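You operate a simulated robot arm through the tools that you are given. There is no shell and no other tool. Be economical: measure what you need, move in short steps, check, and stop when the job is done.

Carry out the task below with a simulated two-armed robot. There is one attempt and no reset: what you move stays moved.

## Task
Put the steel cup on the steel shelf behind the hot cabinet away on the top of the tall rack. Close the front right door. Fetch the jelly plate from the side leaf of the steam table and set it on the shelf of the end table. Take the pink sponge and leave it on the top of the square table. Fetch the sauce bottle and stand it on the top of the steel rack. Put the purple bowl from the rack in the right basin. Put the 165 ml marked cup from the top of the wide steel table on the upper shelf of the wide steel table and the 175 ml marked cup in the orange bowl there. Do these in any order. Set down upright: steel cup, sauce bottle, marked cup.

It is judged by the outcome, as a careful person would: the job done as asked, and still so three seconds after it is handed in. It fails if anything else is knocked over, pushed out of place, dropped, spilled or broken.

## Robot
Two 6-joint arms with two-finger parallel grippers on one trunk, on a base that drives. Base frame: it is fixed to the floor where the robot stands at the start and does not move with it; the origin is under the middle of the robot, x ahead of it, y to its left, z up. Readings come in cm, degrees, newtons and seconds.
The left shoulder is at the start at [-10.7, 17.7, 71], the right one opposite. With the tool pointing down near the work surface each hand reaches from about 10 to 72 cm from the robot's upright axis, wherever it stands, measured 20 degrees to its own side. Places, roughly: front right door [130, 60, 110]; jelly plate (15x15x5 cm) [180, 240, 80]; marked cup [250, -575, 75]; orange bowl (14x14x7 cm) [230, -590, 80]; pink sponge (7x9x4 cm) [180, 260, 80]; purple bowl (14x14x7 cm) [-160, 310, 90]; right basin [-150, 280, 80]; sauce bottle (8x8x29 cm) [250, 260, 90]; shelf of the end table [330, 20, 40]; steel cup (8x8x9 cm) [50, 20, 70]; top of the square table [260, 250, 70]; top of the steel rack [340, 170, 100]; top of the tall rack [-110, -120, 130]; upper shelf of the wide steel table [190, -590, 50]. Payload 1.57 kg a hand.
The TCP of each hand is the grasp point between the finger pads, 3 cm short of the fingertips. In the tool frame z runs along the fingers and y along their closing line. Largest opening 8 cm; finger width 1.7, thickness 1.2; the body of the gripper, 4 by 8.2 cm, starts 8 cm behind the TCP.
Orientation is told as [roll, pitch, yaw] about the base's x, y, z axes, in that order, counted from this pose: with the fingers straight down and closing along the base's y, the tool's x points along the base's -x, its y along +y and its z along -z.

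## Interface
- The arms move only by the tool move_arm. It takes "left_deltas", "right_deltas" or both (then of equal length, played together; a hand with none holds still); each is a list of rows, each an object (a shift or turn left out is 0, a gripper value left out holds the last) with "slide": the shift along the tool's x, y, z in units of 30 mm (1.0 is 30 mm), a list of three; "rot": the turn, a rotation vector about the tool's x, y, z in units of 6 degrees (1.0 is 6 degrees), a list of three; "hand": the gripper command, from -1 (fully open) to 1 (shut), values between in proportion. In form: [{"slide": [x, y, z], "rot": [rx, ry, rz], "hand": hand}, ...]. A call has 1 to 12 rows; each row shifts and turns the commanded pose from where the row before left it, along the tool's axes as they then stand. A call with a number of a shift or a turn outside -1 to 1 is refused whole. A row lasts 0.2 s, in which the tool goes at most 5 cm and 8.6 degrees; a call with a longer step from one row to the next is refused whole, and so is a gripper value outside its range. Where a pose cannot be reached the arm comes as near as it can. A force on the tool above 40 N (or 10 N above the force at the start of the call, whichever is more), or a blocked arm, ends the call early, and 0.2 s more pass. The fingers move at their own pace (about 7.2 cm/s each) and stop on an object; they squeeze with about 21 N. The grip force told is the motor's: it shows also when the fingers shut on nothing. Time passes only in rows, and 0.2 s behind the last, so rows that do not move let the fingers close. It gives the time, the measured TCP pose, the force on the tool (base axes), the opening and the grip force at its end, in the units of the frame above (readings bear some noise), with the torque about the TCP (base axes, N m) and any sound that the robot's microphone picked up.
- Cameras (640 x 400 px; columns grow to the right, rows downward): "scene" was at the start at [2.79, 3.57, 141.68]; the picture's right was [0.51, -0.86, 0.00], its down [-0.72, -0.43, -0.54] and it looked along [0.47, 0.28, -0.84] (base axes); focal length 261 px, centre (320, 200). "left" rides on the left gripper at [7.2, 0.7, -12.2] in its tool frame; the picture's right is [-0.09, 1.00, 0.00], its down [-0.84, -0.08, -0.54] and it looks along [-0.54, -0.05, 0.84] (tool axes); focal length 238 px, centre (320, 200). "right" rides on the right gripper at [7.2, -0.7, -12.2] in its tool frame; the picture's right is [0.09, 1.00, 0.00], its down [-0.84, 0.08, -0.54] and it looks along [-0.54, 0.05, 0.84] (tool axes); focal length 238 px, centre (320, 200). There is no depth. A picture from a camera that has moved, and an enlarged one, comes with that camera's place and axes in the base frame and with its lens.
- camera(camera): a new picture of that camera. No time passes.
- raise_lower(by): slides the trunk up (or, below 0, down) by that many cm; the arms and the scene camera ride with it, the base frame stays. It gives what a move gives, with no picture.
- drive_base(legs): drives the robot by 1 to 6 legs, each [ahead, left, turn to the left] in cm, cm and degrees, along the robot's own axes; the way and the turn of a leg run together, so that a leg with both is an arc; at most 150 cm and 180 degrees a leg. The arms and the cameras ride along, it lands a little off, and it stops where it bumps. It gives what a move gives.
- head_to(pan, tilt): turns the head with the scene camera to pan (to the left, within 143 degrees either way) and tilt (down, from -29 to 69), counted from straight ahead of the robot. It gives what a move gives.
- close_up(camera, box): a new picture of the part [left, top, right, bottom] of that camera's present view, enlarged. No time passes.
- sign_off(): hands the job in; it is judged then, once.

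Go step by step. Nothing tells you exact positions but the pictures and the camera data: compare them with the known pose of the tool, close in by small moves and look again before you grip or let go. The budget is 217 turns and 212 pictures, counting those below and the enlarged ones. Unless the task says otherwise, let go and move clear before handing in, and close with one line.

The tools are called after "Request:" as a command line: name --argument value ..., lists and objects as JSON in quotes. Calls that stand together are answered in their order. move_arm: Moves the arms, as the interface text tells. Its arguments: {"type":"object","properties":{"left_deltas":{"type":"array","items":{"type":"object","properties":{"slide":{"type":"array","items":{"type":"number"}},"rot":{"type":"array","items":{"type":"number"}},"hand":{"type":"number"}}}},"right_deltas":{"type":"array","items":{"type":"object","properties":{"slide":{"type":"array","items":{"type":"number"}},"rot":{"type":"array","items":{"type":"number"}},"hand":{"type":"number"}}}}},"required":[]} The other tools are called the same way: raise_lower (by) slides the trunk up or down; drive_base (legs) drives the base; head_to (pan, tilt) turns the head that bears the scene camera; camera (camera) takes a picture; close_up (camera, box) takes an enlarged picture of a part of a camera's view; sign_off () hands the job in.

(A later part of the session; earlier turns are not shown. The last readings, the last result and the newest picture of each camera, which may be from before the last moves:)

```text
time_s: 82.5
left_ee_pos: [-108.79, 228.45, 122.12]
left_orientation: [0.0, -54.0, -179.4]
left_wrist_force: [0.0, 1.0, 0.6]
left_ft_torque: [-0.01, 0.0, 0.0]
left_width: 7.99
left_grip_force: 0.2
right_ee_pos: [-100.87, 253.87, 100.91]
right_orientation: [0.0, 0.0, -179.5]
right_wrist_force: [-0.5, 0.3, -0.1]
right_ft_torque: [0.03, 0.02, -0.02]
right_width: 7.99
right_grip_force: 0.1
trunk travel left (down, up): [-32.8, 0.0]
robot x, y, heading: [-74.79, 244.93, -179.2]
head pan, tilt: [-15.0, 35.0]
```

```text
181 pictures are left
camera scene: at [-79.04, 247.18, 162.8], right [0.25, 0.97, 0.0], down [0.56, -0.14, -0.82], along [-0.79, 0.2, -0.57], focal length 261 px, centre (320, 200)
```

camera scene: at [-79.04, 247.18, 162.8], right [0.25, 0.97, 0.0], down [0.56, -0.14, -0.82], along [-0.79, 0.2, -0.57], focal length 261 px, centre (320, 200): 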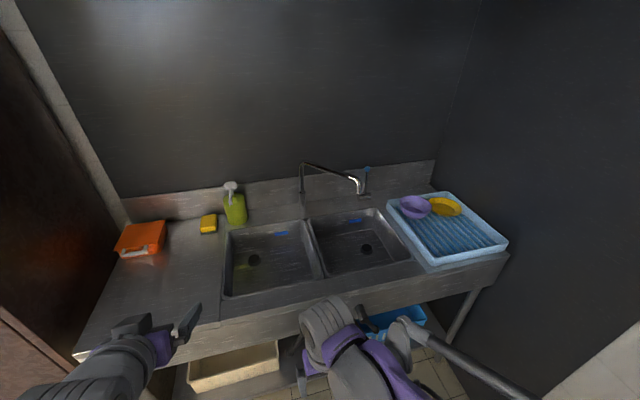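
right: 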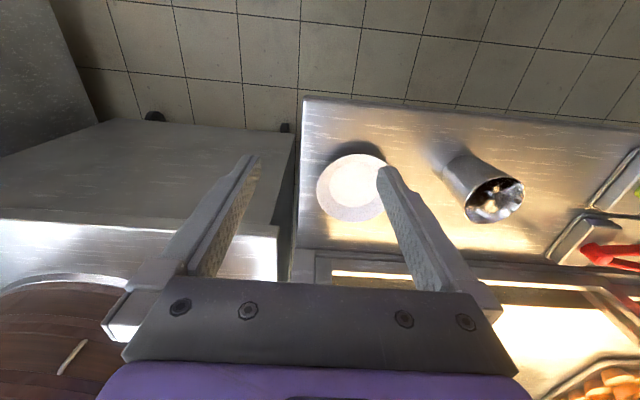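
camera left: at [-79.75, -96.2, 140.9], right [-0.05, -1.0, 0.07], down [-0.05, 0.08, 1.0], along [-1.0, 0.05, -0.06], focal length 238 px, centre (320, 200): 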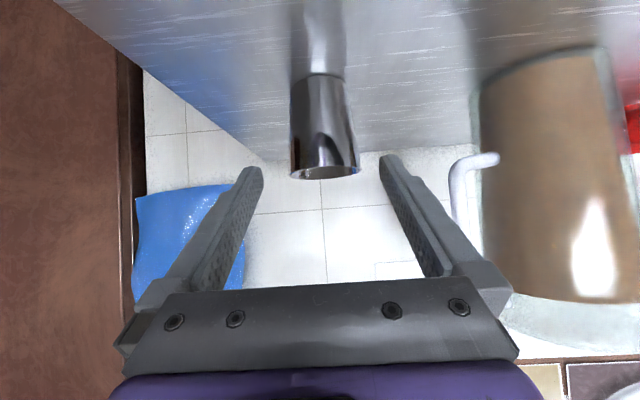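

The purple bowl sits at the back of the blue dish rack beside a yellow dish. I'll zoom in on it.

Request:
close_up --camera "scene" --box '[370, 170, 530, 270]'

Request:
close_up --camera "scene" --box '[290, 180, 450, 280]'

```text
4.00 times, centred on (450, 220) of scene
camera zoom: at [-79.04, 247.18, 162.8], right [0.25, 0.97, 0.0], down [0.56, -0.14, -0.82], along [-0.79, 0.2, -0.57], focal length 1044 px, centre (-200, 120)
```

zoom: 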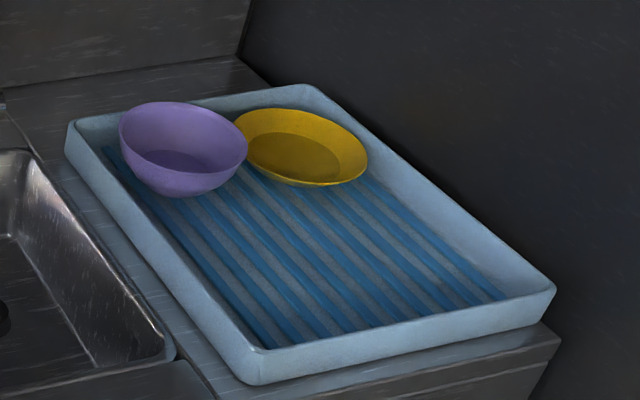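

```text
4.00 times, centred on (370, 230) of scene
camera zoom: at [-79.04, 247.18, 162.8], right [0.25, 0.97, 0.0], down [0.56, -0.14, -0.82], along [-0.79, 0.2, -0.57], focal length 1044 px, centre (120, 80)
```

zoom: 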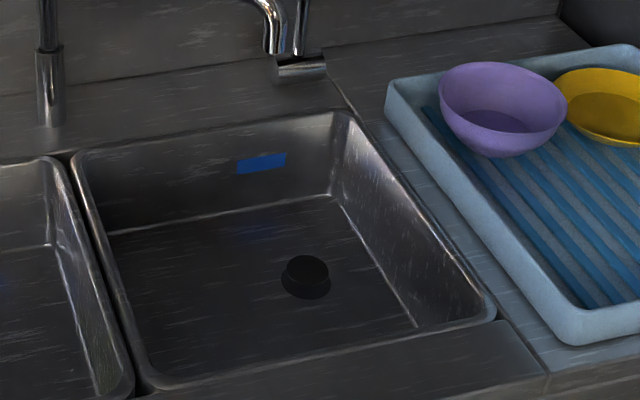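

I'll move the robot so the right hand faces the bowl, then look with the right camera.

Request:
drive_base --legs '[[0, -40, 0], [22, 0, 0]]'

Request:
head_to --pan -20 --tilt 50

Request:
camera --camera "scene"

Request:
camera --camera "right"

```text
time_s: 87.8
left_ee_pos: [-131.01, 267.82, 121.99]
left_orientation: [-0.1, -54.1, -179.5]
left_wrist_force: [-0.1, 0.4, 0.1]
left_ft_torque: [0.01, -0.02, -0.02]
left_width: 7.97
left_grip_force: 0.0
right_ee_pos: [-123.04, 293.34, 100.85]
right_orientation: [0.0, 0.0, -179.6]
right_wrist_force: [0.3, -0.9, 0.5]
right_ft_torque: [0.0, 0.0, -0.01]
right_width: 8.0
right_grip_force: 0.1
trunk travel left (down, up): [-32.8, 0.0]
robot x, y, heading: [-96.85, 284.34, -179.6]
head pan, tilt: [-15.0, 35.0]
```

```text
time_s: 88.6
left_ee_pos: [-130.99, 267.92, 122.05]
left_orientation: [-0.1, -54.0, -179.7]
left_wrist_force: [0.5, -0.2, 0.3]
left_ft_torque: [0.01, -0.02, 0.01]
left_width: 8.01
left_grip_force: 0.0
right_ee_pos: [-123.21, 293.38, 100.89]
right_orientation: [0.1, 0.0, -179.6]
right_wrist_force: [-0.7, -0.9, 0.1]
right_ft_torque: [-0.02, -0.01, 0.01]
right_width: 8.01
right_grip_force: 0.0
trunk travel left (down, up): [-32.8, 0.0]
robot x, y, heading: [-97.14, 284.34, -179.6]
head pan, tilt: [-20.0, 50.0]
```

```text
178 pictures are left
camera scene: at [-100.05, 286.94, 160.63], right [0.33, 0.94, 0.0], down [0.72, -0.26, -0.64], along [-0.61, 0.22, -0.77], focal length 261 px, centre (320, 200)
```

scene: 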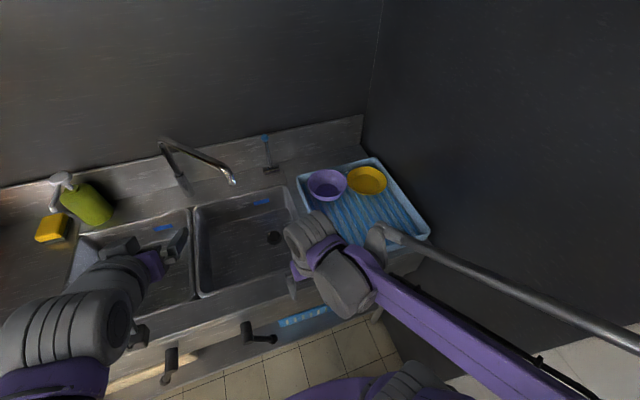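

```text
177 pictures are left
camera right: at [-116.15, 293.98, 113.09], right [0.1, -0.99, 0.0], down [-0.84, -0.08, 0.54], along [-0.54, -0.05, -0.84], focal length 238 px, centre (320, 200)
```

right: 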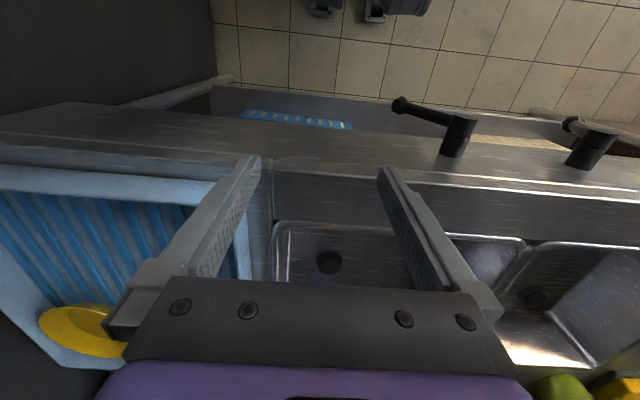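

The bowl rim is at about [-156.8, 309.9, 96.3], radius about 6.8. I'll bring the right hand above its near rim and turn it 90° so the fingers close across the wall.

Request:
move_arm --right_deltas '[{"slide": [0, 0, -0.9], "hand": -1}, {"slide": [0, 0, -0.9]}, {"slide": [-0.92, -0.61, 0]}, {"slide": [-0.92, -0.61, 0]}, {"slide": [-0.92, -0.61, 0]}, {"slide": [-0.92, -0.61, 0]}, {"slide": [-0.92, -0.61, 0]}, {"slide": [-0.92, -0.61, 0]}, {"slide": [-0.92, -0.61, 0]}, {"slide": [-0.92, -0.61, 0]}, {"slide": [-0.92, -0.61, 0]}]'

Request:
move_arm --right_deltas '[{"rot": [0, 0, 1]}, {"rot": [0, 0, 1]}, {"rot": [0, 0, 1]}, {"rot": [0, 0, 1]}, {"rot": [0, 0, 1]}, {"rot": [0, 0, 1]}, {"rot": [0, 0, 1]}, {"rot": [0, 0, 1]}, {"rot": [0, 0, 1]}, {"rot": [0, 0, 1]}, {"rot": [0, 0, 1]}, {"rot": [0, 0, 1]}]'

Request:
move_arm --right_deltas '[{"rot": [0, 0, 1]}, {"rot": [0, 0, 1]}, {"rot": [0, 0, 1]}]'

Request:
camera --camera "right"

Request:
camera --camera "scene"

```text
time_s: 91.0
left_ee_pos: [-131.15, 267.94, 122.05]
left_orientation: [0.0, -54.0, -179.6]
left_wrist_force: [-0.3, 0.3, -1.1]
left_ft_torque: [-0.02, -0.02, 0.0]
left_width: 7.98
left_grip_force: 0.0
right_ee_pos: [-148.18, 309.51, 106.18]
right_orientation: [0.0, 0.0, -179.6]
right_wrist_force: [-0.2, 0.7, 1.0]
right_ft_torque: [-0.01, 0.02, 0.03]
right_width: 8.01
right_grip_force: 0.1
trunk travel left (down, up): [-32.8, 0.0]
robot x, y, heading: [-97.06, 284.26, -179.6]
head pan, tilt: [-20.0, 50.0]
```

```text
time_s: 93.6
left_ee_pos: [-130.99, 268.01, 122.13]
left_orientation: [-0.1, -54.1, -179.7]
left_wrist_force: [-0.2, -0.3, -0.1]
left_ft_torque: [0.0, 0.01, 0.03]
left_width: 7.98
left_grip_force: 0.0
right_ee_pos: [-148.11, 309.71, 106.3]
right_orientation: [0.1, 0.0, 108.2]
right_wrist_force: [-0.4, 0.4, -1.0]
right_ft_torque: [-0.03, 0.02, 0.01]
right_width: 8.03
right_grip_force: 0.0
trunk travel left (down, up): [-32.8, 0.0]
robot x, y, heading: [-97.12, 283.91, -180.0]
head pan, tilt: [-20.0, 50.0]
```

```text
time_s: 94.4
left_ee_pos: [-130.9, 267.9, 122.15]
left_orientation: [0.1, -54.0, -179.6]
left_wrist_force: [-0.1, -0.9, -0.1]
left_ft_torque: [-0.02, 0.01, 0.01]
left_width: 7.97
left_grip_force: 0.0
right_ee_pos: [-148.12, 309.63, 106.34]
right_orientation: [0.1, 0.0, 90.3]
right_wrist_force: [-0.1, -0.2, -0.5]
right_ft_torque: [-0.02, 0.01, 0.01]
right_width: 8.02
right_grip_force: 0.0
trunk travel left (down, up): [-32.8, 0.0]
robot x, y, heading: [-97.44, 283.95, -179.6]
head pan, tilt: [-20.0, 50.0]
```

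```text
176 pictures are left
camera right: at [-147.58, 302.4, 118.48], right [-1.0, -0.1, 0.0], down [-0.08, 0.84, 0.54], along [-0.05, 0.54, -0.84], focal length 238 px, centre (320, 200)
```

right: 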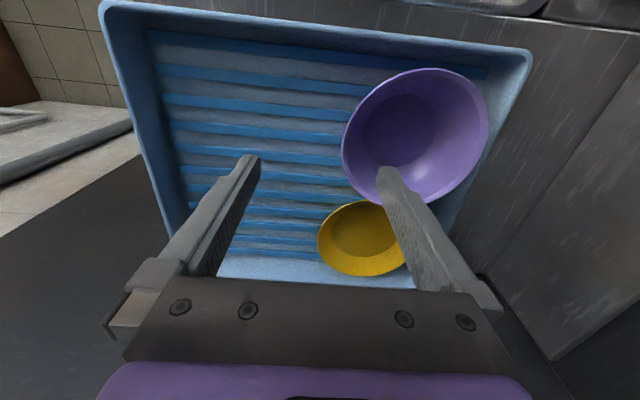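

```text
175 pictures are left
camera scene: at [-100.02, 286.94, 160.62], right [0.34, 0.94, 0.0], down [0.72, -0.26, -0.64], along [-0.61, 0.22, -0.77], focal length 261 px, centre (320, 200)
```

scene: 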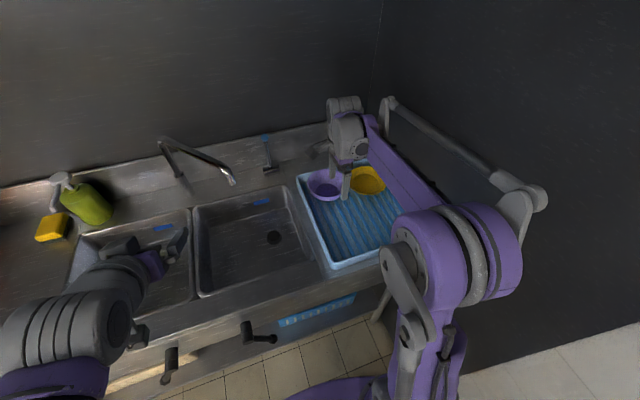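

The rim's near point is at about [-150.4, 309]. I'll align, descend with one finger inside the bowl, and check.

Request:
move_arm --right_deltas '[{"slide": [0.23, 0.77, 0]}, {"slide": [0, 0, 0.9]}, {"slide": [0, 0, 0.9]}, {"slide": [0, 0, 0.6]}]'

Request:
camera --camera "right"

```text
time_s: 95.4
left_ee_pos: [-131.04, 267.94, 122.1]
left_orientation: [0.0, -53.9, -179.6]
left_wrist_force: [0.1, 0.1, -1.1]
left_ft_torque: [0.02, -0.03, 0.03]
left_width: 7.99
left_grip_force: 0.1
right_ee_pos: [-150.39, 309.16, 98.9]
right_orientation: [0.0, 0.0, 90.5]
right_wrist_force: [0.2, -0.3, -1.0]
right_ft_torque: [0.02, -0.02, 0.05]
right_width: 7.98
right_grip_force: 0.1
trunk travel left (down, up): [-32.8, 0.0]
robot x, y, heading: [-97.65, 284.56, -179.7]
head pan, tilt: [-20.0, 50.0]
```

```text
174 pictures are left
camera right: at [-149.92, 301.8, 111.11], right [-0.99, -0.1, 0.0], down [-0.08, 0.84, 0.54], along [-0.05, 0.54, -0.84], focal length 238 px, centre (320, 200)
```

right: 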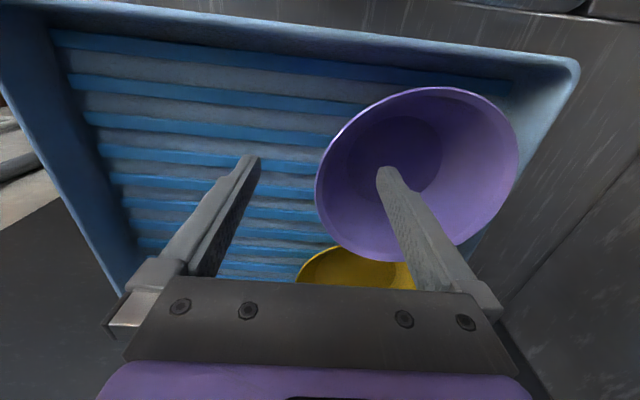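

One finger is inside the bowl and the other outside. I'll go down slightly more and close.

Request:
move_arm --right_deltas '[{"slide": [0.1, 0, 0.45]}, {"hand": 1}, {"hand": 1}, {"hand": 1}, {"hand": 1}]'

Request:
camera --camera "right"

```text
time_s: 96.6
left_ee_pos: [-130.98, 267.84, 122.02]
left_orientation: [0.0, -54.0, -179.6]
left_wrist_force: [0.3, 0.5, -0.3]
left_ft_torque: [0.02, 0.0, 0.0]
left_width: 8.01
left_grip_force: 0.0
right_ee_pos: [-150.37, 308.71, 97.94]
right_orientation: [0.1, -0.1, 90.4]
right_wrist_force: [0.1, 1.0, 6.7]
right_ft_torque: [0.12, 0.69, -0.1]
right_width: 1.56
right_grip_force: 20.8
trunk travel left (down, up): [-32.8, 0.0]
robot x, y, heading: [-97.3, 284.48, -179.7]
head pan, tilt: [-20.0, 50.0]
```

```text
173 pictures are left
camera right: at [-149.84, 301.46, 109.93], right [-1.0, -0.1, 0.0], down [-0.08, 0.84, 0.54], along [-0.05, 0.54, -0.84], focal length 238 px, centre (320, 200)
```

right: 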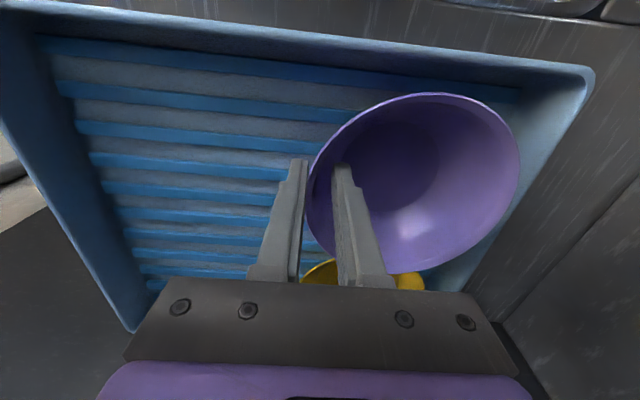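

The bowl rim is gripped. I'll lift gently and look.

Request:
move_arm --right_deltas '[{"slide": [0, 0, -0.3]}, {"slide": [0, 0, -0.5]}, {"slide": [0, 0, -0.7]}, {"slide": [0, 0, -0.8]}, {"slide": [0, 0, -0.8]}]'

Request:
camera --camera "right"

Request:
camera --camera "scene"

```text
time_s: 97.8
left_ee_pos: [-131.04, 267.89, 122.08]
left_orientation: [0.1, -54.0, -179.6]
left_wrist_force: [-0.5, 0.2, -0.6]
left_ft_torque: [-0.02, -0.03, 0.02]
left_width: 7.99
left_grip_force: 0.1
right_ee_pos: [-150.51, 308.59, 107.23]
right_orientation: [0.1, 0.0, 90.4]
right_wrist_force: [0.1, 0.3, -1.0]
right_ft_torque: [0.0, -0.02, -0.04]
right_width: 0.22
right_grip_force: 20.5
trunk travel left (down, up): [-32.8, 0.0]
robot x, y, heading: [-97.59, 284.41, -179.6]
head pan, tilt: [-20.0, 50.0]
```

```text
172 pictures are left
camera right: at [-149.91, 301.4, 119.33], right [-0.99, -0.1, 0.0], down [-0.08, 0.84, 0.54], along [-0.05, 0.54, -0.84], focal length 238 px, centre (320, 200)
```

right: 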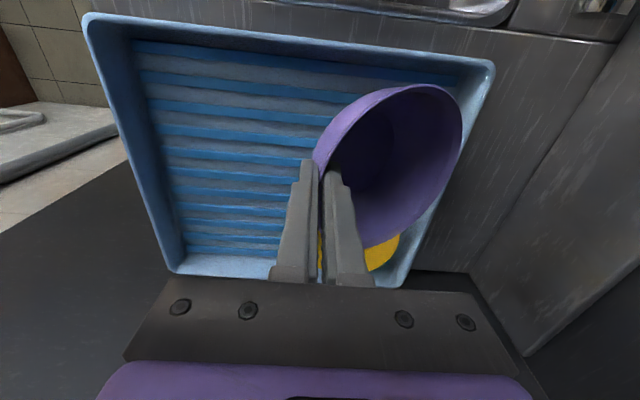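

```text
171 pictures are left
camera scene: at [-100.0, 286.93, 160.62], right [0.34, 0.94, 0.0], down [0.72, -0.26, -0.64], along [-0.61, 0.22, -0.77], focal length 261 px, centre (320, 200)
```

scene: 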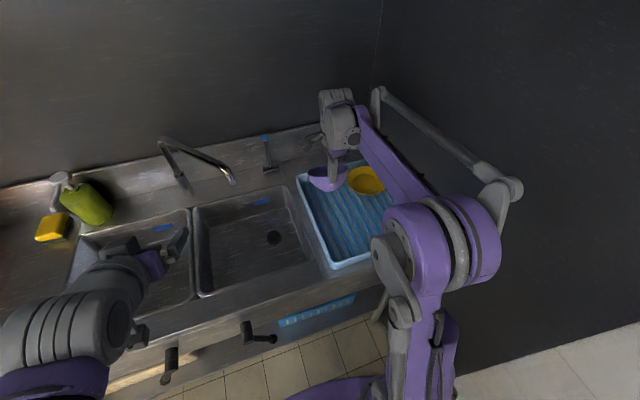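

The bowl is held but it hangs tilted. I'll look closely at the tilt so I can level it.

Request:
close_up --camera "right" --box '[240, 60, 500, 222]'

Request:
close_up --camera "scene" --box '[270, 110, 430, 210]'

Request:
camera --camera "left"

```text
2.46 times, centred on (370, 141) of right
camera zoom: at [-149.91, 301.4, 119.33], right [-0.99, -0.1, 0.0], down [-0.08, 0.84, 0.54], along [-0.05, 0.54, -0.84], focal length 587 px, centre (197, 345)
```

zoom: 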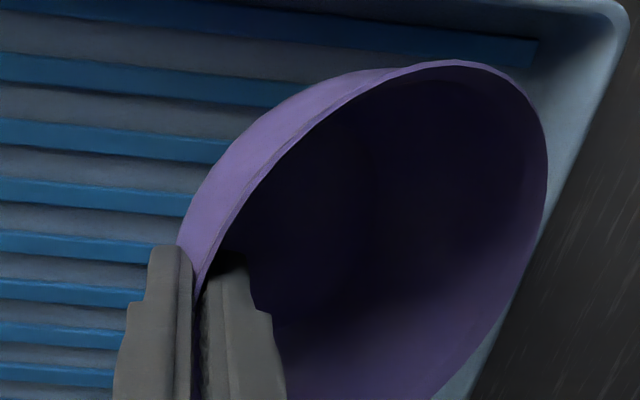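

```text
4.00 times, centred on (350, 160) of scene
camera zoom: at [-100.0, 286.93, 160.62], right [0.34, 0.94, 0.0], down [0.72, -0.26, -0.64], along [-0.61, 0.22, -0.77], focal length 1044 px, centre (200, 360)
```

zoom: 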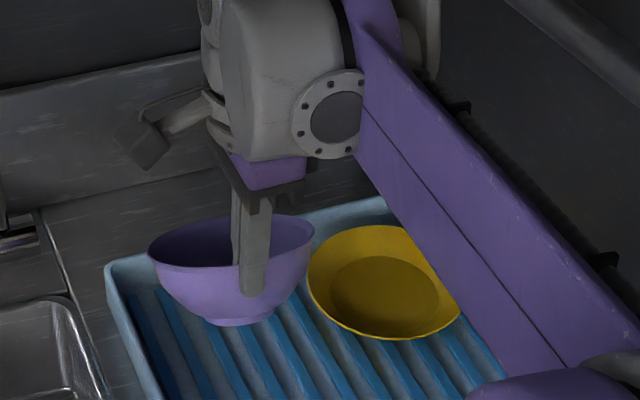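

```text
168 pictures are left
camera left: at [-116.78, 267.2, 123.46], right [-0.05, -1.0, 0.07], down [-0.05, 0.08, 1.0], along [-1.0, 0.04, -0.06], focal length 238 px, centre (320, 200)
```

left: 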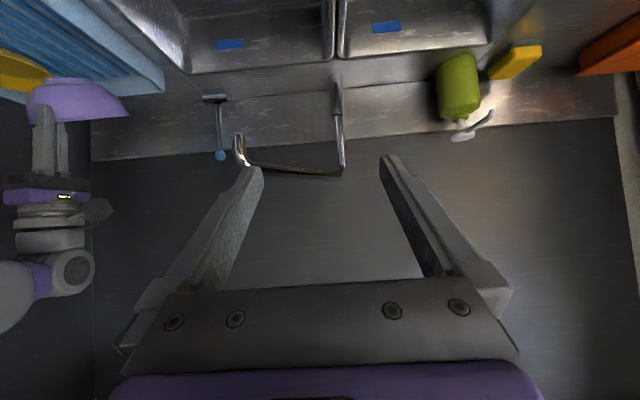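

The bowl's far side hangs about 30° low, and the faucet spout sits at about [-157, 281, 108], over the basin. I'll tilt the hand 30° to level the bowl, then bring it in from the front under the spout.

Request:
move_arm --right_deltas '[{"rot": [-1, 0, 0]}, {"rot": [-1, 0, 0]}, {"rot": [-1, 0, 0]}, {"rot": [-1, 0, 0]}, {"rot": [-1, 0, 0]}]'

Request:
move_arm --right_deltas '[{"slide": [0, -0.932, -0.636]}, {"slide": [0, -0.932, -0.636]}, {"slide": [0, -0.932, -0.636]}, {"slide": [0, -0.932, -0.636]}, {"slide": [0.9, 0, 0]}, {"slide": [0.9, 0, 0]}, {"slide": [0.9, 0, 0]}, {"slide": [0.9, 0, 0]}, {"slide": [0.9, 0, 0]}, {"slide": [0.9, 0, 0]}, {"slide": [0.9, 0, 0]}, {"slide": [0.9, 0, 0]}]'

Request:
camera --camera "right"

Request:
camera --camera "scene"

Request:
camera --camera "left"

```text
time_s: 99.0
left_ee_pos: [-130.99, 267.88, 122.05]
left_orientation: [0.0, -53.9, -179.6]
left_wrist_force: [-0.3, 0.0, -0.5]
left_ft_torque: [0.0, 0.04, 0.01]
left_width: 8.03
left_grip_force: 0.1
right_ee_pos: [-150.35, 308.58, 107.1]
right_orientation: [30.1, 0.0, 90.4]
right_wrist_force: [0.3, -0.1, -0.8]
right_ft_torque: [-0.01, -0.02, -0.01]
right_width: 0.24
right_grip_force: 20.9
trunk travel left (down, up): [-32.8, 0.0]
robot x, y, heading: [-97.14, 284.42, -179.8]
head pan, tilt: [-20.0, 50.0]
```

```text
time_s: 101.6
left_ee_pos: [-130.98, 267.81, 121.99]
left_orientation: [0.0, -54.0, -179.5]
left_wrist_force: [-0.2, -0.1, -0.1]
left_ft_torque: [0.0, 0.0, 0.01]
left_width: 7.98
left_grip_force: 0.0
right_ee_pos: [-136.57, 286.91, 108.15]
right_orientation: [30.0, -0.1, 90.4]
right_wrist_force: [-0.5, -0.7, 0.0]
right_ft_torque: [0.01, -0.06, -0.01]
right_width: 0.21
right_grip_force: 20.9
trunk travel left (down, up): [-32.8, 0.0]
robot x, y, heading: [-97.11, 284.24, -179.7]
head pan, tilt: [-20.0, 50.0]
```

```text
167 pictures are left
camera right: at [-130.01, 279.74, 118.3], right [-0.86, -0.1, 0.5], down [0.2, 0.84, 0.51], along [-0.47, 0.54, -0.7], focal length 238 px, centre (320, 200)
```

right: 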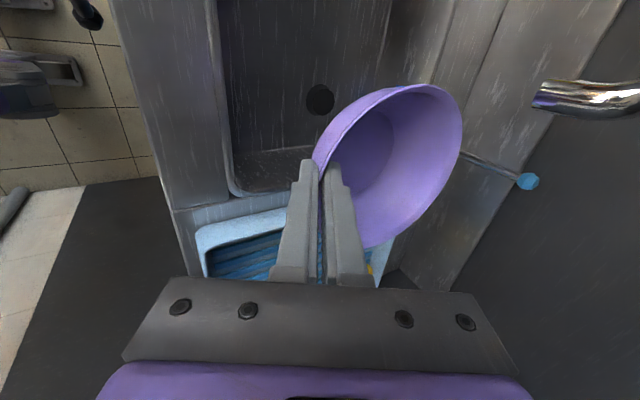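

```text
166 pictures are left
camera scene: at [-100.05, 286.88, 160.62], right [0.34, 0.94, 0.0], down [0.72, -0.26, -0.64], along [-0.61, 0.22, -0.77], focal length 261 px, centre (320, 200)
```

scene: 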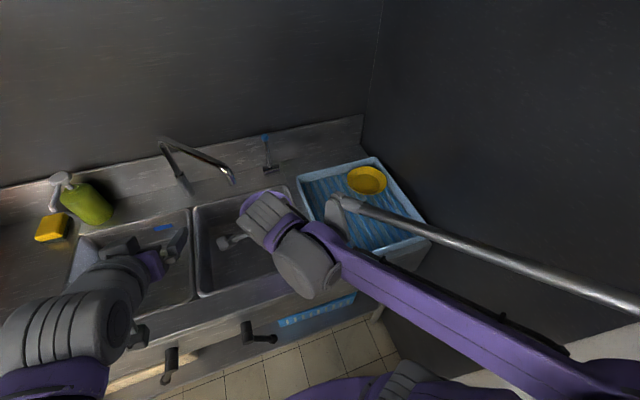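

```text
165 pictures are left
camera left: at [-116.82, 267.16, 123.45], right [-0.05, -1.0, 0.07], down [-0.05, 0.08, 1.0], along [-1.0, 0.04, -0.06], focal length 238 px, centre (320, 200)
```

left: 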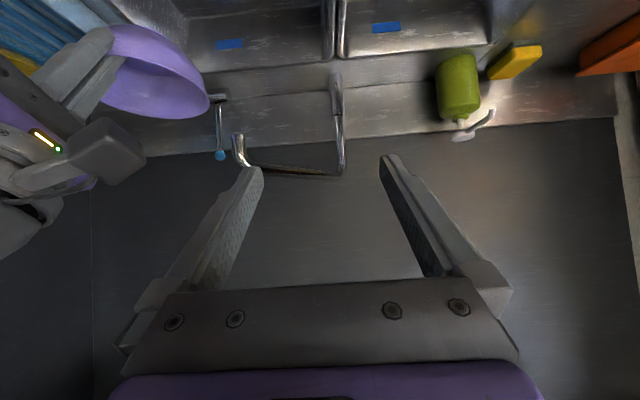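

I'll zoom in from the left camera to judge the bowl's tilt.

Request:
close_up --camera "left" --box '[0, 0, 240, 150]'

Request:
close_up --camera "scene" --box '[180, 130, 340, 230]'

```text
2.67 times, centred on (120, 75) of left
camera zoom: at [-116.82, 267.16, 123.45], right [-0.05, -1.0, 0.07], down [-0.05, 0.08, 1.0], along [-1.0, 0.04, -0.06], focal length 636 px, centre (853, 533)
```

zoom: 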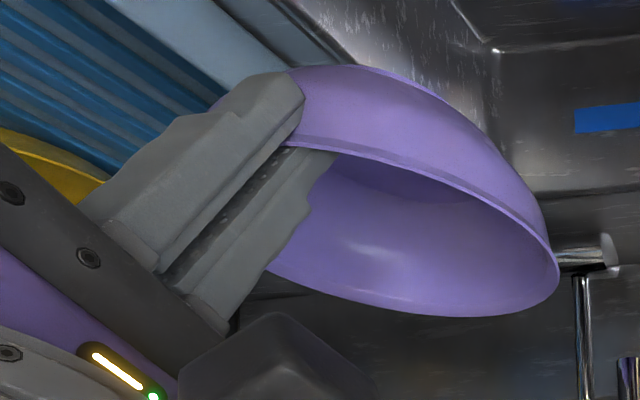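

```text
4.00 times, centred on (260, 180) of scene
camera zoom: at [-100.05, 286.88, 160.62], right [0.34, 0.94, 0.0], down [0.72, -0.26, -0.64], along [-0.61, 0.22, -0.77], focal length 1044 px, centre (560, 280)
```

zoom: 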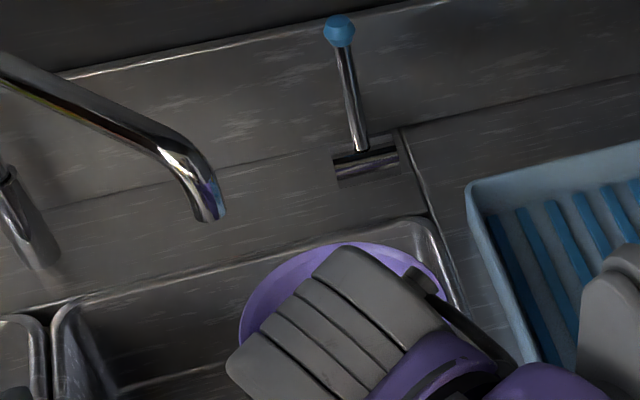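

The bowl looks level. I'll slide along the finger axis, diagonally under the spout into the basin.

Request:
move_arm --right_deltas '[{"slide": [0, 0, 0.85]}, {"slide": [0, 0, 0.85]}, {"slide": [0, 0, 0.85]}, {"slide": [0, 0, 0.85]}, {"slide": [0, 0, 0.85]}, {"slide": [0, 0, 0.85]}, {"slide": [0, 0, 0.85]}]'

Request:
camera --camera "right"

Request:
camera --camera "scene"

```text
time_s: 103.2
left_ee_pos: [-131.05, 267.87, 122.09]
left_orientation: [0.0, -54.0, -179.6]
left_wrist_force: [0.3, -0.5, 0.3]
left_ft_torque: [0.01, -0.01, 0.0]
left_width: 8.0
left_grip_force: 0.0
right_ee_pos: [-145.7, 287.03, 92.35]
right_orientation: [29.9, 0.0, 90.4]
right_wrist_force: [0.0, 0.3, -2.2]
right_ft_torque: [0.05, -0.05, 0.0]
right_width: 0.24
right_grip_force: 21.7
trunk travel left (down, up): [-32.8, 0.0]
robot x, y, heading: [-97.31, 284.64, -179.3]
head pan, tilt: [-20.0, 50.0]
```

```text
162 pictures are left
camera right: at [-139.15, 279.84, 102.66], right [-0.86, -0.1, 0.5], down [0.2, 0.84, 0.51], along [-0.47, 0.54, -0.7], focal length 238 px, centre (320, 200)
```

right: 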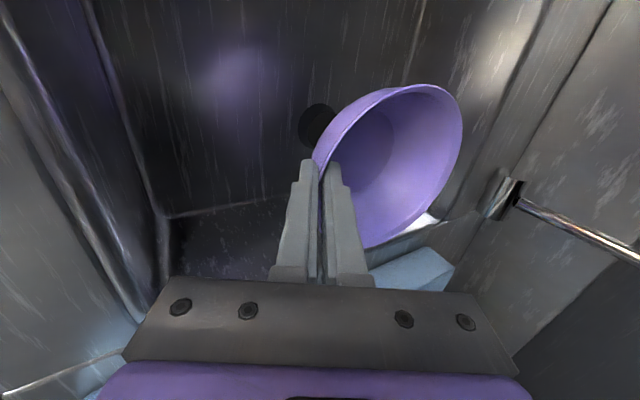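

```text
161 pictures are left
camera scene: at [-100.12, 286.92, 160.62], right [0.34, 0.94, 0.0], down [0.72, -0.26, -0.64], along [-0.61, 0.22, -0.77], focal length 261 px, centre (320, 200)
```

scene: 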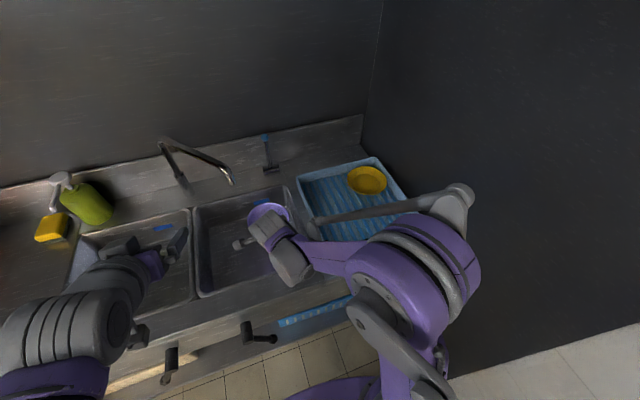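

The bowl is inside the basin area, close to its right wall. I'll shift it 3 cm left and lower it stepwise.

Request:
move_arm --right_deltas '[{"slide": [0.8, 0, 0]}, {"slide": [0, -0.25, 0.433]}, {"slide": [0, -0.25, 0.433]}, {"slide": [0, -0.25, 0.433]}, {"slide": [0, -0.17, 0.289]}]'

Request:
camera --camera "right"

```text
time_s: 104.4
left_ee_pos: [-131.01, 267.95, 122.13]
left_orientation: [0.0, -54.0, -179.6]
left_wrist_force: [0.2, 0.3, -0.3]
left_ft_torque: [-0.01, 0.0, 0.0]
left_width: 7.98
left_grip_force: 0.1
right_ee_pos: [-145.62, 284.8, 86.88]
right_orientation: [30.0, 0.0, 90.4]
right_wrist_force: [0.4, 0.0, -0.4]
right_ft_torque: [-0.03, -0.07, 0.0]
right_width: 0.23
right_grip_force: 21.4
trunk travel left (down, up): [-32.8, 0.0]
robot x, y, heading: [-96.89, 284.64, -179.5]
head pan, tilt: [-20.0, 50.0]
```

```text
160 pictures are left
camera right: at [-139.13, 277.52, 97.11], right [-0.86, -0.1, 0.5], down [0.2, 0.84, 0.51], along [-0.47, 0.54, -0.7], focal length 238 px, centre (320, 200)
```

right: 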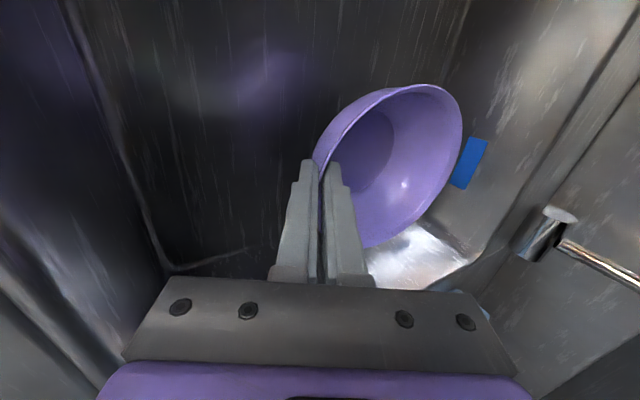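

I'll continue lowering along the finger axis.

Request:
move_arm --right_deltas '[{"slide": [0, 0, 0.39]}, {"slide": [0, 0, 0.39]}, {"slide": [0, 0, 0.3]}]'

Request:
camera --camera "right"

Request:
close_up --camera "scene" --box '[180, 160, 340, 260]'

```text
time_s: 105.2
left_ee_pos: [-131.09, 267.9, 122.12]
left_orientation: [0.0, -54.1, -179.5]
left_wrist_force: [-0.7, -0.1, 0.3]
left_ft_torque: [-0.01, 0.01, -0.02]
left_width: 8.0
left_grip_force: 0.0
right_ee_pos: [-147.31, 284.69, 84.37]
right_orientation: [30.1, 0.0, 90.5]
right_wrist_force: [-0.3, -0.4, -0.8]
right_ft_torque: [-0.01, -0.06, 0.03]
right_width: 0.22
right_grip_force: 20.9
trunk travel left (down, up): [-32.8, 0.0]
robot x, y, heading: [-97.46, 284.36, -179.6]
head pan, tilt: [-20.0, 50.0]
```

```text
159 pictures are left
camera right: at [-140.72, 277.52, 94.42], right [-0.86, -0.1, 0.5], down [0.2, 0.84, 0.51], along [-0.47, 0.54, -0.7], focal length 238 px, centre (320, 200)
```

right: 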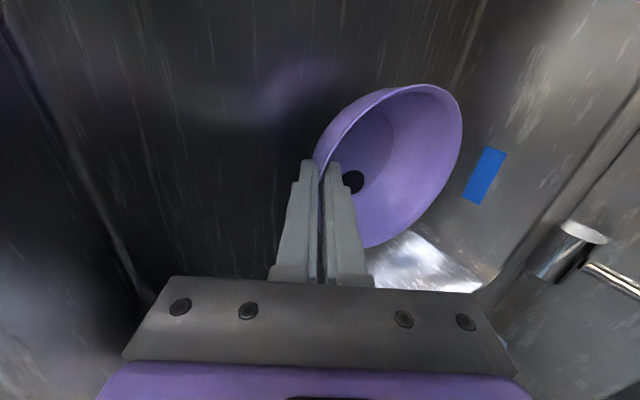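

```text
4.00 times, centred on (260, 210) of scene
camera zoom: at [-100.04, 286.94, 160.62], right [0.34, 0.94, 0.0], down [0.72, -0.26, -0.64], along [-0.61, 0.22, -0.77], focal length 1044 px, centre (560, 160)
```

zoom: 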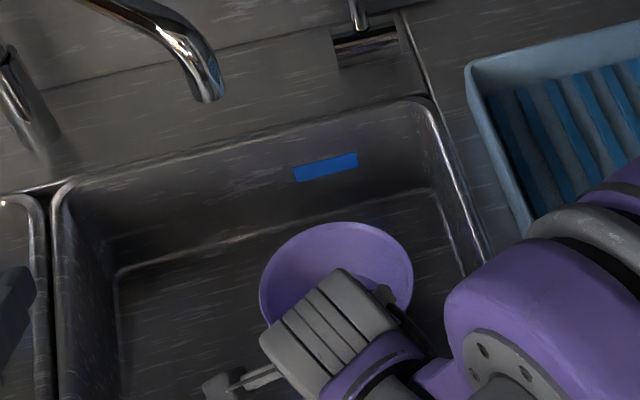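

There's still no contact. I'll continue down.

Request:
move_arm --right_deltas '[{"slide": [0, -0.05, 0.35]}, {"slide": [0, -0.05, 0.35]}, {"slide": [0, -0.05, 0.3]}]'

Request:
camera --camera "right"

```text
time_s: 105.8
left_ee_pos: [-130.74, 267.85, 122.18]
left_orientation: [-0.1, -54.2, -179.6]
left_wrist_force: [-0.6, -0.7, -0.2]
left_ft_torque: [0.02, -0.02, 0.04]
left_width: 7.99
left_grip_force: 0.0
right_ee_pos: [-147.89, 284.68, 82.83]
right_orientation: [30.4, 0.0, 90.5]
right_wrist_force: [2.4, 0.3, 27.3]
right_ft_torque: [0.15, 0.84, 0.02]
right_width: 0.36
right_grip_force: 20.9
trunk travel left (down, up): [-32.8, 0.0]
robot x, y, heading: [-97.38, 284.3, -179.6]
head pan, tilt: [-20.0, 50.0]
stopped in row 3 (right hand): the force on the tool passed its limit at 47 N (the readings are from after the stop); the commanded pose is now the measured one
```

```text
157 pictures are left
camera right: at [-141.28, 277.5, 92.91], right [-0.86, -0.1, 0.51], down [0.2, 0.84, 0.51], along [-0.47, 0.54, -0.7], focal length 238 px, centre (320, 200)
```

right: 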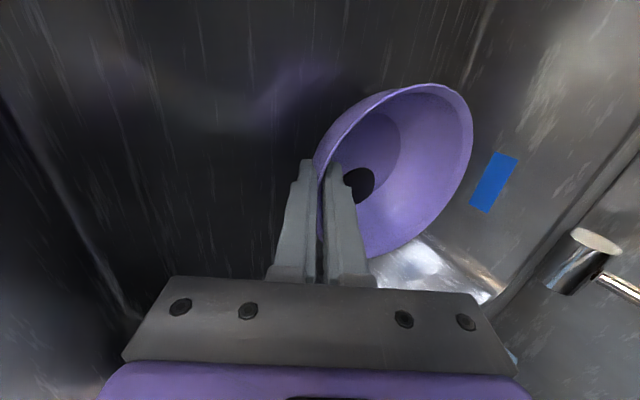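

The bowl has touched the basin floor. I'll ease the load and open the fingers.

Request:
move_arm --right_deltas '[{"slide": [0, 0.05, -0.087]}, {"hand": -0.7}, {"hand": -0.7}, {"hand": -0.7}]'

Request:
camera --camera "right"

```text
time_s: 106.8
left_ee_pos: [-130.94, 267.88, 122.0]
left_orientation: [0.0, -54.1, -179.5]
left_wrist_force: [0.6, 0.5, -0.6]
left_ft_torque: [-0.01, 0.03, -0.01]
left_width: 8.03
left_grip_force: 0.1
right_ee_pos: [-147.9, 284.69, 82.86]
right_orientation: [30.2, -0.1, 90.4]
right_wrist_force: [0.5, 1.1, -0.9]
right_ft_torque: [0.0, 0.03, -0.01]
right_width: 6.79
right_grip_force: 0.1
trunk travel left (down, up): [-32.8, 0.0]
robot x, y, heading: [-97.0, 284.48, -179.6]
head pan, tilt: [-20.0, 50.0]
```

```text
156 pictures are left
camera right: at [-141.39, 277.51, 93.02], right [-0.86, -0.1, 0.5], down [0.2, 0.84, 0.51], along [-0.47, 0.54, -0.7], focal length 238 px, centre (320, 200)
```

right: 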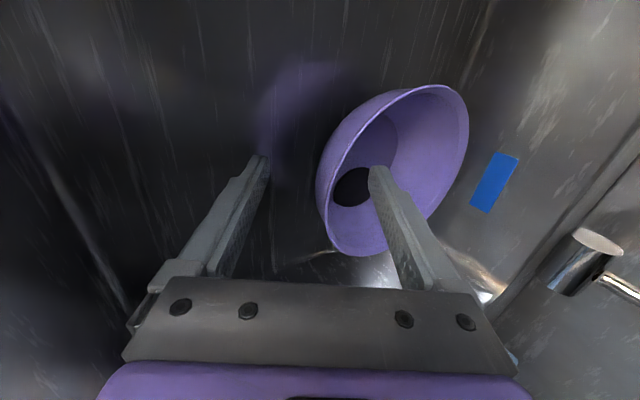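

The bowl rests in the right basin. I'll retract the hand along the fingers and check.

Request:
move_arm --right_deltas '[{"slide": [0, 0, -0.8]}, {"slide": [0, 0, -0.9]}, {"slide": [0, 0, -0.9]}, {"slide": [0, 0, -0.9]}, {"slide": [0, 0, -0.9]}, {"slide": [0, 0, -0.9]}, {"slide": [0, 0, -0.9]}, {"slide": [0, 0, -0.9]}, {"slide": [0, 0, -0.9]}]'

Request:
camera --camera "scene"

Request:
camera --camera "right"

```text
time_s: 108.8
left_ee_pos: [-130.98, 267.8, 122.17]
left_orientation: [0.0, -54.1, -179.5]
left_wrist_force: [0.5, 0.0, 0.4]
left_ft_torque: [0.01, 0.0, 0.0]
left_width: 7.97
left_grip_force: 0.0
right_ee_pos: [-135.83, 284.67, 103.54]
right_orientation: [30.2, 0.0, 90.6]
right_wrist_force: [-0.3, 0.0, 0.0]
right_ft_torque: [-0.02, 0.0, 0.02]
right_width: 6.81
right_grip_force: 0.0
trunk travel left (down, up): [-32.8, 0.0]
robot x, y, heading: [-96.92, 284.18, -179.6]
head pan, tilt: [-20.0, 50.0]
```

```text
155 pictures are left
camera scene: at [-99.92, 286.97, 160.62], right [0.34, 0.94, 0.0], down [0.72, -0.26, -0.64], along [-0.61, 0.22, -0.77], focal length 261 px, centre (320, 200)
```

scene: 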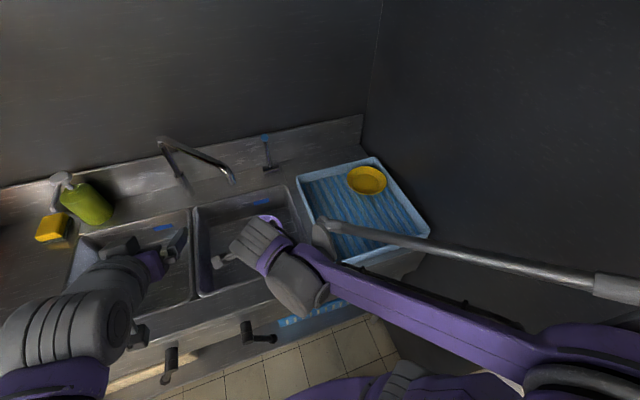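

```text
154 pictures are left
camera right: at [-129.2, 277.42, 113.78], right [-0.86, -0.1, 0.5], down [0.2, 0.84, 0.51], along [-0.47, 0.54, -0.7], focal length 238 px, centre (320, 200)
```

right: 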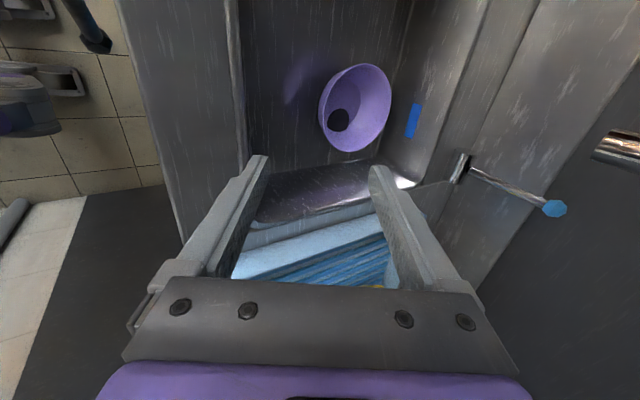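

The bowl is in the basin. I'll back out, return the right hand to its normal pose, and drive around toward the far side of the cabinet.

Request:
drive_base --legs '[[-40, 0, 0], [0, 100, 0]]'

Request:
move_arm --right_deltas '[{"rot": [1, 0, 0]}, {"rot": [1, 0, 0]}, {"rot": [1, 0, 0]}, {"rot": [1, 0, 0]}, {"rot": [1, 0, 0]}, {"rot": [0, 0, -1]}, {"rot": [0, 0, -1]}, {"rot": [0, 0, -1]}, {"rot": [0, 0, -1]}, {"rot": [0, 0, -1]}, {"rot": [0, 0, -1]}, {"rot": [0, 0, -1]}]'

Request:
move_arm --right_deltas '[{"rot": [0, 0, -1]}, {"rot": [0, 0, -1]}, {"rot": [0, 0, -1]}, {"rot": [0, 0, -1]}, {"rot": [0, 0, -1]}, {"rot": [0, 0, -1]}, {"rot": [0, 0, -1]}, {"rot": [0, 0, -1]}, {"slide": [1, 0, 0]}, {"slide": [1, 0, 0]}, {"slide": [1, 0, 0]}]'

Request:
drive_base --legs '[[0, 0, 90], [0, 0, 90]]'

Request:
head_to --pan 0 --tilt 25

Request:
camera --camera "scene"

```text
time_s: 120.0
left_ee_pos: [-88.7, 167.74, 122.11]
left_orientation: [0.1, -54.1, -178.6]
left_wrist_force: [0.4, 0.2, -0.2]
left_ft_torque: [0.02, 0.0, -0.04]
left_width: 8.03
left_grip_force: 0.1
right_ee_pos: [-93.8, 184.29, 103.54]
right_orientation: [30.3, 0.0, 91.3]
right_wrist_force: [-0.5, 0.0, 0.3]
right_ft_torque: [0.0, 0.0, -0.01]
right_width: 6.82
right_grip_force: 0.0
trunk travel left (down, up): [-32.8, 0.0]
robot x, y, heading: [-54.75, 184.92, -178.6]
head pan, tilt: [-20.0, 50.0]
```

```text
time_s: 122.6
left_ee_pos: [-88.69, 167.81, 122.08]
left_orientation: [0.0, -54.1, -178.7]
left_wrist_force: [-0.5, 0.8, 1.2]
left_ft_torque: [0.01, 0.02, 0.0]
left_width: 7.97
left_grip_force: 0.1
right_ee_pos: [-93.8, 184.45, 103.67]
right_orientation: [0.1, -0.1, 133.4]
right_wrist_force: [-0.1, -0.7, 0.9]
right_ft_torque: [0.0, -0.01, 0.01]
right_width: 6.79
right_grip_force: 0.1
trunk travel left (down, up): [-32.8, 0.0]
robot x, y, heading: [-55.13, 184.67, -178.7]
head pan, tilt: [-20.0, 50.0]
```

```text
time_s: 125.0
left_ee_pos: [-88.56, 167.79, 122.08]
left_orientation: [0.0, -53.9, -178.8]
left_wrist_force: [0.3, -0.7, 0.1]
left_ft_torque: [0.0, -0.01, 0.02]
left_width: 8.01
left_grip_force: 0.1
right_ee_pos: [-84.61, 184.58, 103.65]
right_orientation: [0.0, -0.2, -178.6]
right_wrist_force: [0.5, -0.1, 0.3]
right_ft_torque: [-0.04, 0.01, -0.02]
right_width: 6.76
right_grip_force: 0.0
trunk travel left (down, up): [-32.8, 0.0]
robot x, y, heading: [-55.31, 184.27, -178.6]
head pan, tilt: [-20.0, 50.0]
```

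```text
time_s: 133.0
left_ee_pos: [-21.16, 201.08, 122.11]
left_orientation: [0.0, -54.0, 0.3]
left_wrist_force: [-0.1, 0.2, 0.0]
left_ft_torque: [0.02, -0.02, -0.02]
left_width: 8.02
left_grip_force: 0.0
right_ee_pos: [-25.35, 184.37, 103.68]
right_orientation: [0.1, -0.2, 0.4]
right_wrist_force: [0.4, -0.5, -0.5]
right_ft_torque: [-0.01, -0.05, -0.02]
right_width: 6.81
right_grip_force: 0.0
trunk travel left (down, up): [-32.8, 0.0]
robot x, y, heading: [-55.13, 185.05, 0.2]
head pan, tilt: [-20.0, 50.0]
```

```text
time_s: 133.9
left_ee_pos: [-21.16, 200.9, 122.07]
left_orientation: [0.0, -54.0, 0.3]
left_wrist_force: [-0.1, -0.4, 0.5]
left_ft_torque: [-0.01, 0.04, -0.02]
left_width: 8.0
left_grip_force: 0.2
right_ee_pos: [-25.31, 184.24, 103.64]
right_orientation: [0.0, -0.2, 0.4]
right_wrist_force: [0.6, 1.1, 0.3]
right_ft_torque: [-0.01, 0.03, 0.04]
right_width: 6.82
right_grip_force: 0.0
trunk travel left (down, up): [-32.8, 0.0]
robot x, y, heading: [-55.13, 184.38, 0.2]
head pan, tilt: [0.0, 25.0]
```

```text
153 pictures are left
camera scene: at [-50.18, 184.69, 164.36], right [0.0, -1.0, 0.0], down [-0.42, 0.0, -0.91], along [0.91, 0.0, -0.42], focal length 261 px, centre (320, 200)
```

scene: 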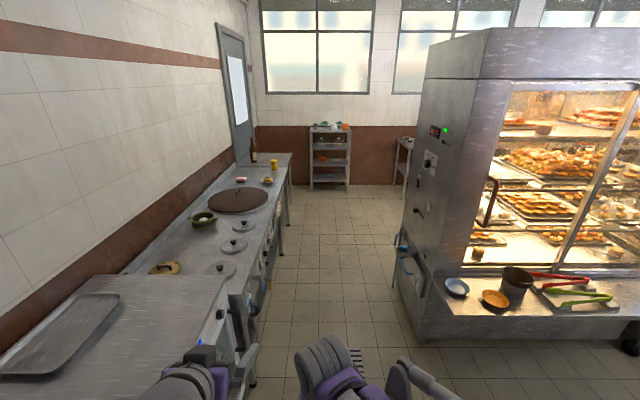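

The corridor is clear. I'll drive ahead and look at the items on the counter's end.

Request:
drive_base --legs '[[140, -2, 0]]'

Request:
head_to --pan 20 --tilt 25

Request:
camera --camera "scene"

Request:
head_to --pan -45 --tilt 25

Request:
camera --camera "scene"

```text
time_s: 140.7
left_ee_pos: [115.64, 198.79, 122.13]
left_orientation: [0.0, -54.0, -0.1]
left_wrist_force: [-0.9, 0.6, -0.1]
left_ft_torque: [0.01, 0.02, 0.02]
left_width: 8.02
left_grip_force: 0.0
right_ee_pos: [111.26, 182.05, 103.64]
right_orientation: [0.0, -0.2, -0.1]
right_wrist_force: [-0.5, 0.0, 0.5]
right_ft_torque: [0.0, 0.0, -0.01]
right_width: 6.82
right_grip_force: 0.0
trunk travel left (down, up): [-32.8, 0.0]
robot x, y, heading: [81.83, 182.6, -0.1]
head pan, tilt: [0.0, 25.0]
```

```text
time_s: 141.6
left_ee_pos: [115.67, 198.82, 122.08]
left_orientation: [0.0, -54.0, -0.2]
left_wrist_force: [0.0, 0.8, -0.9]
left_ft_torque: [-0.02, 0.01, 0.0]
left_width: 8.02
left_grip_force: 0.1
right_ee_pos: [111.43, 182.08, 103.62]
right_orientation: [0.0, -0.2, -0.2]
right_wrist_force: [0.4, 0.1, -0.6]
right_ft_torque: [0.0, 0.01, -0.02]
right_width: 6.8
right_grip_force: 0.2
trunk travel left (down, up): [-32.8, 0.0]
robot x, y, heading: [81.15, 182.55, -0.5]
head pan, tilt: [20.0, 25.0]
```

```text
152 pictures are left
camera scene: at [85.9, 185.88, 164.37], right [0.34, -0.94, 0.0], down [-0.4, -0.14, -0.91], along [0.85, 0.31, -0.42], focal length 261 px, centre (320, 200)
```

scene: 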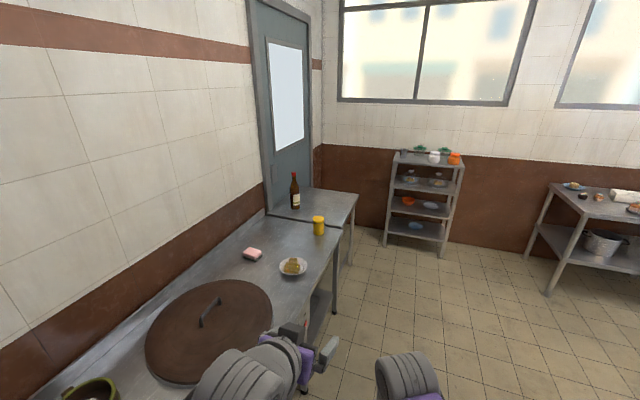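

```text
time_s: 142.9
left_ee_pos: [115.63, 198.86, 122.02]
left_orientation: [0.0, -54.0, -0.2]
left_wrist_force: [0.3, 1.0, 0.2]
left_ft_torque: [0.02, 0.02, 0.03]
left_width: 7.98
left_grip_force: 0.1
right_ee_pos: [111.27, 182.07, 103.71]
right_orientation: [0.1, -0.2, -0.2]
right_wrist_force: [0.4, 0.5, -0.4]
right_ft_torque: [0.01, -0.01, 0.0]
right_width: 6.82
right_grip_force: 0.1
trunk travel left (down, up): [-32.8, 0.0]
robot x, y, heading: [81.68, 182.85, -0.5]
head pan, tilt: [-45.0, 25.0]
```

```text
151 pictures are left
camera scene: at [83.71, 176.23, 164.37], right [-0.71, -0.7, 0.0], down [-0.3, 0.3, -0.91], along [0.64, -0.64, -0.42], focal length 261 px, centre (320, 200)
```

scene: 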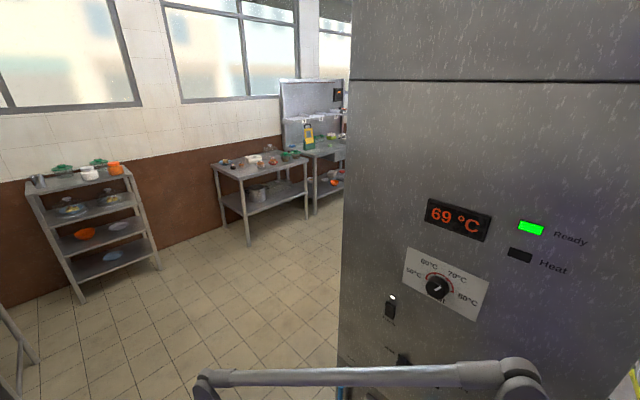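

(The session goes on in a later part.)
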